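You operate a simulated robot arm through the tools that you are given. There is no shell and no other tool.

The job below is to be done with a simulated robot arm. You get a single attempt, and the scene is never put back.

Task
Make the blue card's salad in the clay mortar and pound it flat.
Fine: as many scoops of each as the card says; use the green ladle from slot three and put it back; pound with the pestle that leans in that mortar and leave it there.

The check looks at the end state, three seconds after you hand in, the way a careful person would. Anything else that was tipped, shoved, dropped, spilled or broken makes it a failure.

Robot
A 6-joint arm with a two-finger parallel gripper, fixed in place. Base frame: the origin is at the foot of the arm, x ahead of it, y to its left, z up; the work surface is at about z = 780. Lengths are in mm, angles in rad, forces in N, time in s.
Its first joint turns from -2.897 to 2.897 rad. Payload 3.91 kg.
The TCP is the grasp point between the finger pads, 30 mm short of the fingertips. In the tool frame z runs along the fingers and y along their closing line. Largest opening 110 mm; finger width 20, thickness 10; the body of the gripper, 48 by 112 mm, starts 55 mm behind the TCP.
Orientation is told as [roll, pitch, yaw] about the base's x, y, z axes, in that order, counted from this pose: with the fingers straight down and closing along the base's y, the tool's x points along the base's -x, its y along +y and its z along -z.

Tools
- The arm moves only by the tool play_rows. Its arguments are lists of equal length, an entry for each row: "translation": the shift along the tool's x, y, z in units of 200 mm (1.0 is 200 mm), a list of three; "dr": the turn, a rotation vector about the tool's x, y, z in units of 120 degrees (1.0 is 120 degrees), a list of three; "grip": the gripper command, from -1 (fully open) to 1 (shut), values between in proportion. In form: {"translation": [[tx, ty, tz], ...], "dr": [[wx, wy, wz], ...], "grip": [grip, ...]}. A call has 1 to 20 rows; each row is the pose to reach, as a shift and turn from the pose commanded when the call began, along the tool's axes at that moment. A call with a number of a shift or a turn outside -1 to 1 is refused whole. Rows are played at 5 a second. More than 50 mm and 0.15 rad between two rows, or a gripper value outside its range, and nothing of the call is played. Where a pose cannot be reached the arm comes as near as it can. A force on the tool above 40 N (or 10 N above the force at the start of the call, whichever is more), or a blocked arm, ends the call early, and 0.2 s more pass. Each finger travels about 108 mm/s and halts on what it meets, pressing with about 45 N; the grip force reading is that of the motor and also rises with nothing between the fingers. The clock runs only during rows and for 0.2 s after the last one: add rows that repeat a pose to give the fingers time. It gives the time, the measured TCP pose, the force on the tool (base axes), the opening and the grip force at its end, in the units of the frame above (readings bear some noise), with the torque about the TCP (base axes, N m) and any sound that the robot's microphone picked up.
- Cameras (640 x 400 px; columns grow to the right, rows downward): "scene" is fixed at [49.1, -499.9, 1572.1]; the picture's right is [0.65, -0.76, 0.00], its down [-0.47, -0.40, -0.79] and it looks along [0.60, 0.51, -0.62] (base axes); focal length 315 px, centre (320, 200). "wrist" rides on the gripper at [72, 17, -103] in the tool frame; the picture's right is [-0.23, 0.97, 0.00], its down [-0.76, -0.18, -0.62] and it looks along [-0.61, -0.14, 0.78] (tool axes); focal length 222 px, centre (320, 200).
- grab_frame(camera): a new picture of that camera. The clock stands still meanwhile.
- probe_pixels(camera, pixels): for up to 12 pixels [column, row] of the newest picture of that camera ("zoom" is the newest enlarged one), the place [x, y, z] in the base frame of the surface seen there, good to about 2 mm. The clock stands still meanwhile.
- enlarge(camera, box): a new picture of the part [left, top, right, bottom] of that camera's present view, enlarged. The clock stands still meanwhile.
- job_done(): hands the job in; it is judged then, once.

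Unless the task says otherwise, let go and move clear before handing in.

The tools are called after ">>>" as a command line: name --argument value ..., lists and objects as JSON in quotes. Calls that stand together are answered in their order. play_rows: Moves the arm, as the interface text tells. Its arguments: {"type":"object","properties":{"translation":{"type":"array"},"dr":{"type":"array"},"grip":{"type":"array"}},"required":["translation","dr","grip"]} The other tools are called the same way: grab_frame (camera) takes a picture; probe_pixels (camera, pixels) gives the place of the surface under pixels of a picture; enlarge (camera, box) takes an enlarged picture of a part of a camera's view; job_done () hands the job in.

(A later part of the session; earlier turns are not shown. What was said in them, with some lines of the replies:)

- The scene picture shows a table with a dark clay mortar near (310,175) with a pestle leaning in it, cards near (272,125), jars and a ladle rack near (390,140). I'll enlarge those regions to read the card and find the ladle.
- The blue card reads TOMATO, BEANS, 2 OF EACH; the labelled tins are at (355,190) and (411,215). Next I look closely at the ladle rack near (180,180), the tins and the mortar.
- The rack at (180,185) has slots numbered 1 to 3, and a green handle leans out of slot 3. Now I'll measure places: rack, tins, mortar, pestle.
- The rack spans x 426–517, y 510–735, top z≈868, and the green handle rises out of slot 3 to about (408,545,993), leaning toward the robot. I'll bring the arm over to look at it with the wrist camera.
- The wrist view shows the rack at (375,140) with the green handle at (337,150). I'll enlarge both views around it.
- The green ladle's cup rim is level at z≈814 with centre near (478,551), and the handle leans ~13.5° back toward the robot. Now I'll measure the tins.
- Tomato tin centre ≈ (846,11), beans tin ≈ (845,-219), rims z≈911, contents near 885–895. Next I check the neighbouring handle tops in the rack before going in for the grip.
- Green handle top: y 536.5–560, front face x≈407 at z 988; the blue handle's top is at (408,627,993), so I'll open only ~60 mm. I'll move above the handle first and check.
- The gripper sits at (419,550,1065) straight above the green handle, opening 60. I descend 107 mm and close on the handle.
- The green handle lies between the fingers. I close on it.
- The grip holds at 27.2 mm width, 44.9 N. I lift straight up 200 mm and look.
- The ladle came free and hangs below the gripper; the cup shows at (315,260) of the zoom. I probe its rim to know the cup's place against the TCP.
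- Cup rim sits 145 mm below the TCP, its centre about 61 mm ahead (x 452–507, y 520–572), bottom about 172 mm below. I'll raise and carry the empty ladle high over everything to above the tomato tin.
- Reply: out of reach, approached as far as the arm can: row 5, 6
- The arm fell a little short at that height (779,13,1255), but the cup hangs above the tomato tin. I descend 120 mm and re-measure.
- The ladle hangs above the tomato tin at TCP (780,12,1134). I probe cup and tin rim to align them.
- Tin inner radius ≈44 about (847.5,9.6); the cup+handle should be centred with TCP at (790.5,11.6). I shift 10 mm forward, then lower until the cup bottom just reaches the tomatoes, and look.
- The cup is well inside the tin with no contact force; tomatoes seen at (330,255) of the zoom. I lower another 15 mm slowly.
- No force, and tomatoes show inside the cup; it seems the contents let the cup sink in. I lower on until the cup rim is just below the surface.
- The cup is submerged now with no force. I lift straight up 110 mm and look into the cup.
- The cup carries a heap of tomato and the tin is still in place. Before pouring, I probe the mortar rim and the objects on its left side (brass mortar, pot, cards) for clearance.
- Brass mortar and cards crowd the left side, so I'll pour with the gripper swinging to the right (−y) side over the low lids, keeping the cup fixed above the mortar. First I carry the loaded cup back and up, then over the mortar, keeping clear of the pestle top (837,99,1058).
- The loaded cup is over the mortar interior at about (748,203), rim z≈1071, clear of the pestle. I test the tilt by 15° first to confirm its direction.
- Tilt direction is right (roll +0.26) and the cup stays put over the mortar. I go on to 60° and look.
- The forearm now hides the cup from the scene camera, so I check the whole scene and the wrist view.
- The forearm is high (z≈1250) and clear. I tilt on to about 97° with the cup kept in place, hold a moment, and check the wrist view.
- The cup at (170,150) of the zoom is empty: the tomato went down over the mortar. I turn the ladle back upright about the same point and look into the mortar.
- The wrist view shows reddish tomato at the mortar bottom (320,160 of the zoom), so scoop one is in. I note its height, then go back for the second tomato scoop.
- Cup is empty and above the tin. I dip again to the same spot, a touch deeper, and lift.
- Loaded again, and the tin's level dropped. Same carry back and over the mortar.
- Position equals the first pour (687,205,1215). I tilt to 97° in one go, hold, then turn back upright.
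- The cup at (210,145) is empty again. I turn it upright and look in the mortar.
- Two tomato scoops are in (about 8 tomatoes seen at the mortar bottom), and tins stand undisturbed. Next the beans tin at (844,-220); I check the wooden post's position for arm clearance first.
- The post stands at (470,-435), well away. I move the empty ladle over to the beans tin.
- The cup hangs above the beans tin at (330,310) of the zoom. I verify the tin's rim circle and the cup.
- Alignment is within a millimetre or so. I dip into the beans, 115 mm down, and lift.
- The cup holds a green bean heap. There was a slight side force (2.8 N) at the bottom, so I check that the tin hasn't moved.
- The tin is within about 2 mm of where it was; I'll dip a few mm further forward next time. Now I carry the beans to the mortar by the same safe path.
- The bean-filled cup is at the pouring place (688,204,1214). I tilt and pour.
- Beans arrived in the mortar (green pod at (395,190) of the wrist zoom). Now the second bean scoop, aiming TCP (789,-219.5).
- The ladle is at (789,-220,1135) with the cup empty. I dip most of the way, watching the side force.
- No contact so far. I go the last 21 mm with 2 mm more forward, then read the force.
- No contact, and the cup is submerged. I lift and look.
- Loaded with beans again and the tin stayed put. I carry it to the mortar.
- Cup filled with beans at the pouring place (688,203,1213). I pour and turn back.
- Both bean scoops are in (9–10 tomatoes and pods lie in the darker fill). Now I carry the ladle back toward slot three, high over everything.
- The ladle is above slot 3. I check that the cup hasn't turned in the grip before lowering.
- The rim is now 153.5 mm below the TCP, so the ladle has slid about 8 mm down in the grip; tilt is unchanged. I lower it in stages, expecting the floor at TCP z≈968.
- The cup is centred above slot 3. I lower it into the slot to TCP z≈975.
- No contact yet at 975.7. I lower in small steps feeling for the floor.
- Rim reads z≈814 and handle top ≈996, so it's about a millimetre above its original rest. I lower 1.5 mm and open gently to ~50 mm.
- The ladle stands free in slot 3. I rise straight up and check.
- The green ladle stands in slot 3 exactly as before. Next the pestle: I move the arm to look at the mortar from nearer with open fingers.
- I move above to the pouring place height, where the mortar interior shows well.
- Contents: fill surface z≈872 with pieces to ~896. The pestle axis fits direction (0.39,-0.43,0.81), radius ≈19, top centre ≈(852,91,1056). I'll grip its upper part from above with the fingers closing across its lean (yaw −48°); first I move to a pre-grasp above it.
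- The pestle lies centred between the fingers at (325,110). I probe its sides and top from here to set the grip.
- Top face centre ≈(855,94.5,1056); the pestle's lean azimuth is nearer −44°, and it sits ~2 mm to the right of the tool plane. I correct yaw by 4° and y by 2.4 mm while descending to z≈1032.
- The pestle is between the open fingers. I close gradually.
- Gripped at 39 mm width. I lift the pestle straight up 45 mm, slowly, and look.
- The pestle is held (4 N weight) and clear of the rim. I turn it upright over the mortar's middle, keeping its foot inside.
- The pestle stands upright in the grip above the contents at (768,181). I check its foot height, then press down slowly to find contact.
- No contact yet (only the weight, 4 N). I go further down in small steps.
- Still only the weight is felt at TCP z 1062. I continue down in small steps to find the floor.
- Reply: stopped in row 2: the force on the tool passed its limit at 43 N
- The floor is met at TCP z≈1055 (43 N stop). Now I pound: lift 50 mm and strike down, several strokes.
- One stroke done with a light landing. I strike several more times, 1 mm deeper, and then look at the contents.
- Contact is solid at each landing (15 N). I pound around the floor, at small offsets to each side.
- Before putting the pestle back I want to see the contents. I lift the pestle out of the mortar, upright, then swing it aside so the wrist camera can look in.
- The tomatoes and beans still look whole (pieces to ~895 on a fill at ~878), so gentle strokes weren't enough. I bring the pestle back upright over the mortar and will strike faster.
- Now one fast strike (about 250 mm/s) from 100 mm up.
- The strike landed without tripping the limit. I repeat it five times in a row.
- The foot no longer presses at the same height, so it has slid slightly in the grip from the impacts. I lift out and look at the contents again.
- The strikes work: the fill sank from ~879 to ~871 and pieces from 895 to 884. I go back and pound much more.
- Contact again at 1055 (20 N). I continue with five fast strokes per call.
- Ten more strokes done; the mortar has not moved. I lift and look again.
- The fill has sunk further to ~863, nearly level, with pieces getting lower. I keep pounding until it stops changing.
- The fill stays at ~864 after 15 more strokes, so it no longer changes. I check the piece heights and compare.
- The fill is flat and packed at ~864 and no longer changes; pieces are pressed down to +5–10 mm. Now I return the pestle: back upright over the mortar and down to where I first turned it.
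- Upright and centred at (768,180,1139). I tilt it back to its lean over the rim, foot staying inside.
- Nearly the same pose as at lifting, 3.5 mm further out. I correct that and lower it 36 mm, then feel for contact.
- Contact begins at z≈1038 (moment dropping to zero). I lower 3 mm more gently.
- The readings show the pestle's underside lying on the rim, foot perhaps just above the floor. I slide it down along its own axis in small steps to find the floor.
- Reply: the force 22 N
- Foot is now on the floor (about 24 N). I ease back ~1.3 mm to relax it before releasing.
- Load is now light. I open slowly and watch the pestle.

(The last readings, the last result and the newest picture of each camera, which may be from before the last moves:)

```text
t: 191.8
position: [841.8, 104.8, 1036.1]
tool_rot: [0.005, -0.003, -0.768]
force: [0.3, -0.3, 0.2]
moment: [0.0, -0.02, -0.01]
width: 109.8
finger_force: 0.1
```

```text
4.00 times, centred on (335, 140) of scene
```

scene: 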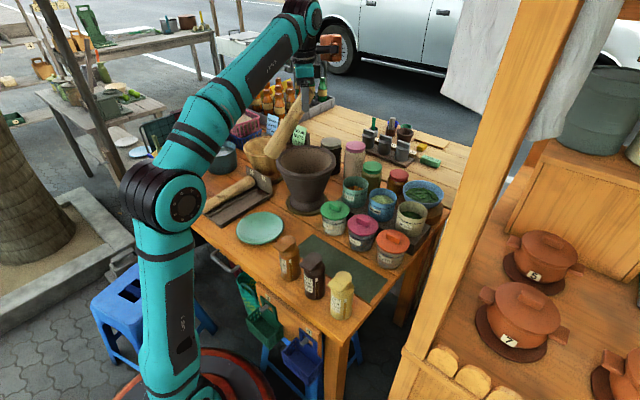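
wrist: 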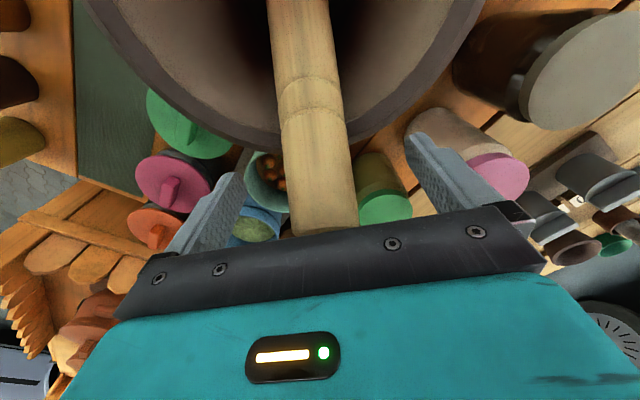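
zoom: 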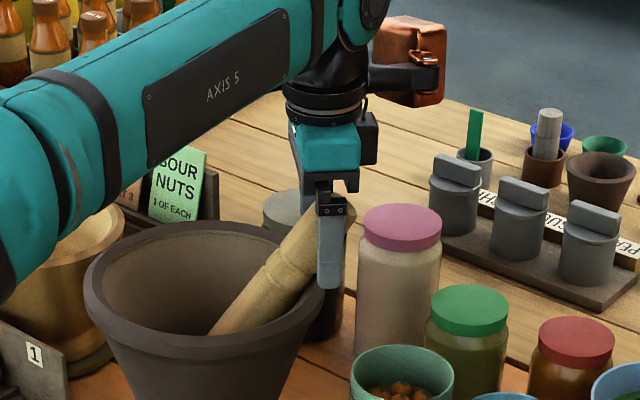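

The pestle rests leaning in the mortar. I rise straight up, then withdraw to look it all over.

>>> play_rows --translation '[[0, 0, -0.04], [0, 0, -0.12], [0, 0, -0.22], [0, 0, -0.32], [0, 0, -0.37]]' --dr '[[0, 0, 0], [0, 0, 0], [0, 0, 0], [0, 0, 0], [0, 0, 0]]' --grip '[-1, -1, -1, -1, -1]'

>>> play_rows --translation '[[0.12, -0.02, -0.08], [0.24, -0.04, -0.17], [0.36, -0.06, -0.25], [0.48, -0.08, -0.34], [0.6, -0.1, -0.42], [0.72, -0.125, -0.5], [0.84, -0.145, -0.59], [0.964, -0.168, -0.675], [0.964, -0.168, -0.675]]' --dr '[[0, 0, -0.046], [0, 0, -0.092], [0, 0, -0.138], [0, 0, -0.184], [0, 0, -0.23], [0, 0, -0.275], [0, 0, -0.32], [0, 0, -0.367], [0, 0, -0.367]]' --grip '[-1, -1, -1, -1, -1, -1, -1, -1, -1]'

>>> grab_frame --camera "wrist"

>>> enlarge --camera "wrist" --box '[230, 60, 400, 200]'

>>> enlarge --camera "scene" --box '[270, 120, 360, 190]'

```text
t: 193.0
position: [840.7, 102.8, 1108.3]
tool_rot: [0.006, -0.004, -0.768]
force: [0.2, -0.5, 0.2]
moment: [0.02, 0.02, 0.02]
width: 109.8
finger_force: 0.0
```

```text
t: 195.0
position: [677.2, 213.3, 1244.0]
tool_rot: [0.001, -0.008, 0.002]
force: [-0.4, -0.4, -0.3]
moment: [0.03, -0.01, 0.0]
width: 110.2
finger_force: 0.0
```

```text
taken
```

wrist: 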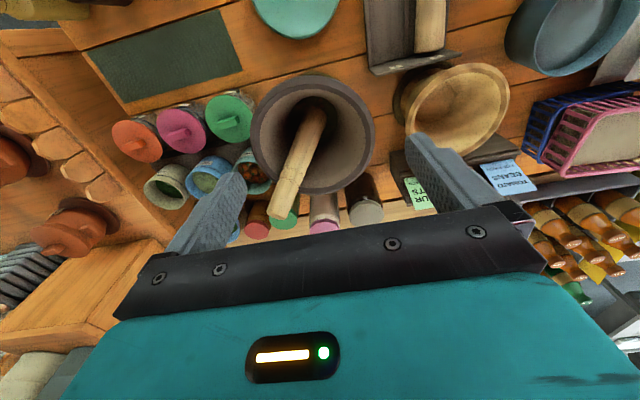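

```text
2.86 times, centred on (315, 130) of wrist
```

zoom: 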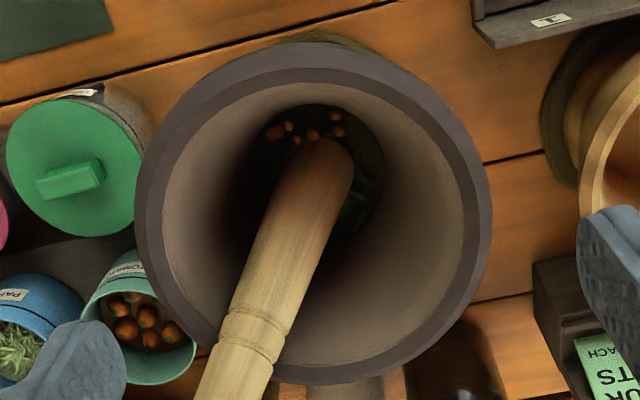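

```text
5.71 times, centred on (315, 155) of scene
```

zoom: 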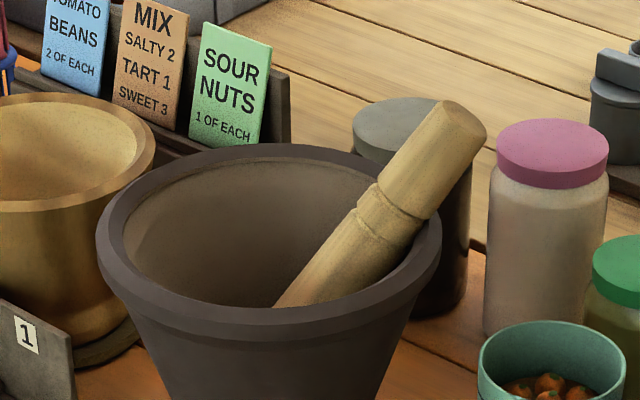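

The pestle leans as at the start, the mortar hasn't shifted, and the contents lie low and level. I check the whole table for anything spilled or moved.

>>> enlarge --camera "scene" --box '[260, 130, 460, 270]'

>>> enlarge --camera "scene" --box '[140, 110, 300, 250]'

>>> enlarge --camera "wrist" --box '[80, 80, 300, 220]'

>>> enlarge --camera "wrist" --box '[285, 80, 345, 130]'

```text
2.86 times, centred on (360, 200) of scene
```

zoom: 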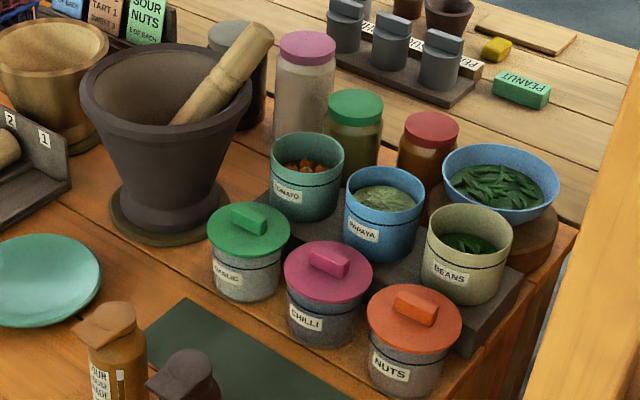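

```text
2.86 times, centred on (220, 180) of scene
```

zoom: 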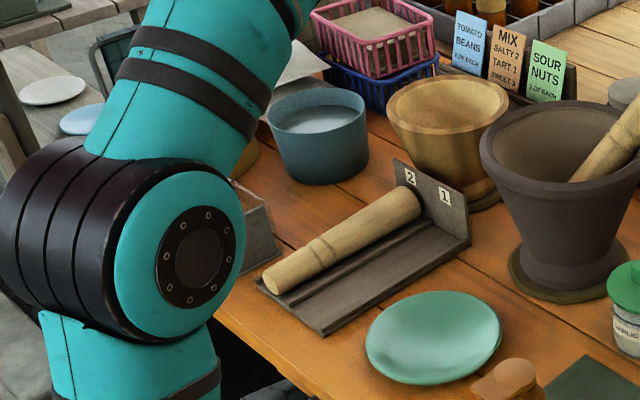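

```text
2.86 times, centred on (190, 150) of wrist
```

zoom: 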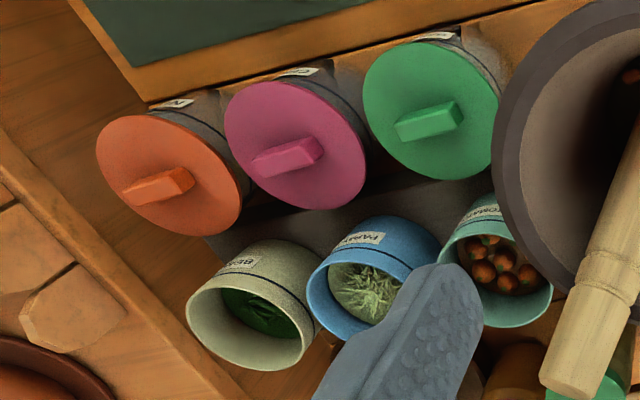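

```text
8.00 times, centred on (315, 105) of wrist
```

zoom: 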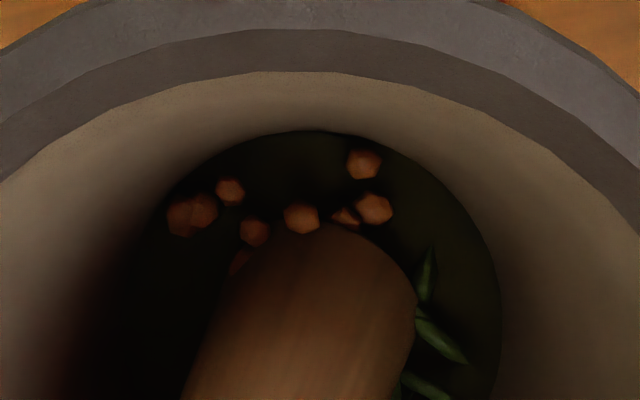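

Nothing is spilled; tins, lids, jars and pestles stand as before, and the ladle was seen back in slot 3. I withdraw the arm to its starting area and take a last look at the rack.

>>> play_rows --translation '[[0.11, 0, -0.05], [0.22, 0, -0.1], [0.33, 0.02, -0.14], [0.44, 0.04, -0.18], [0.55, 0.05, -0.21], [0.645, 0.06, -0.23], [0.645, 0.06, -0.23]]' --dr '[[0, 0, 0], [0, 0, 0], [0, 0, 0], [0, 0, 0], [0, 0, 0], [0, 0, 0], [0, 0, 0]]' --grip '[-1, -1, -1, -1, -1, -1, -1]'

>>> grab_frame --camera "scene"

>>> enlarge --camera "scene" --box '[140, 130, 240, 220]'

>>> grab_frame --camera "wrist"

```text
t: 196.6
position: [548.7, 225.4, 1290.1]
tool_rot: [0.0, -0.006, 0.003]
force: [0.2, -0.1, -0.2]
moment: [0.03, 0.01, 0.01]
width: 109.8
finger_force: 0.0
```

```text
taken
```

scene: 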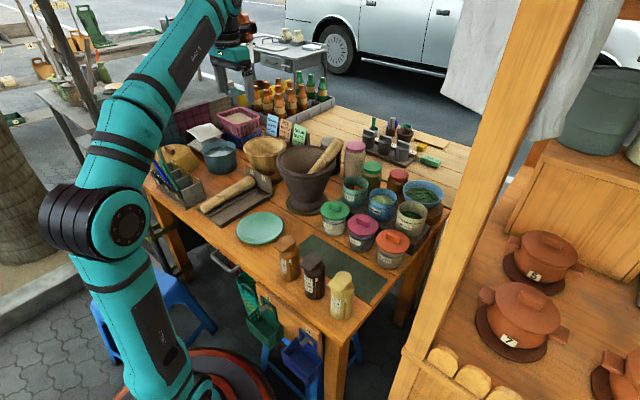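

```text
4.44 times, centred on (190, 175) of scene
```

zoom: 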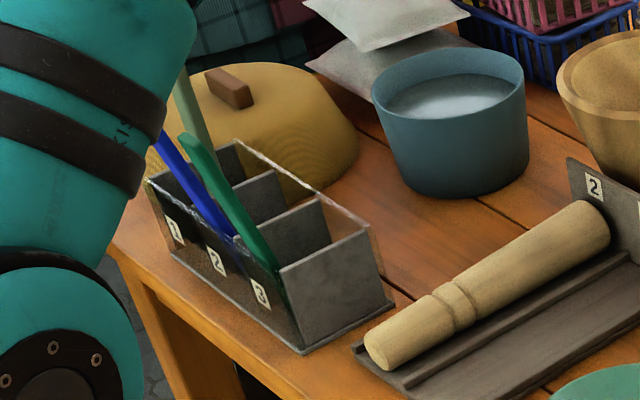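

```text
taken
```

wrist: 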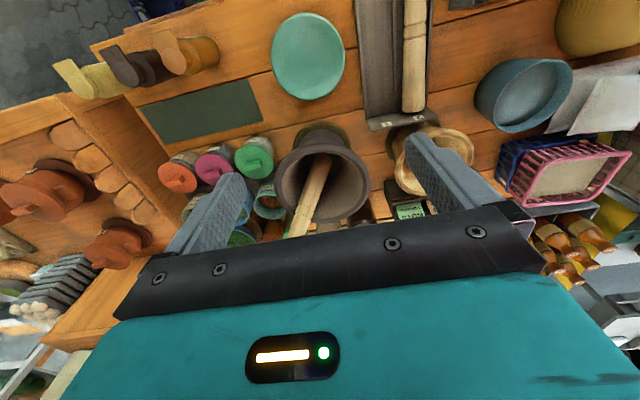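

The last pictures match the starting scene: the green ladle is in slot 3 (zoom (215,200)), the pestle leans in the clay mortar (scene (325,155)), and nothing is spilled. The arm is clear, so I hand in.

>>> job_done

```text
The job is handed in.
```

The blue card's salad is in the clay mortar, and I've handed the job in. I don't have the check's result yet.

- **Scoops:** The card reads tomato and beans, two of each. I put in two scoops from each labelled tin with the green ladle, and saw the cup filled and then emptied every time.
- **Ladle:** It is back in slot three, standing as it was at the start.
- **Pounding:** I used the pestle that leaned in that mortar. Slow strokes did little. About 30 fast ones packed the fill from about z 879 mm down to 864 mm, and the last 15 changed nothing more. The tomatoes and beans can still be made out, pressed down to about 5–10 mm above the fill.
- **Pestle:** It is leaning in the clay mortar again, nearly where it was.
- **Beans tin:** The ladle handle touched its rim on the first bean dip, and the tin shifted by about 2 mm.

The last pictures show nothing spilled, tipped or broken, and the arm is clear at its starting position.
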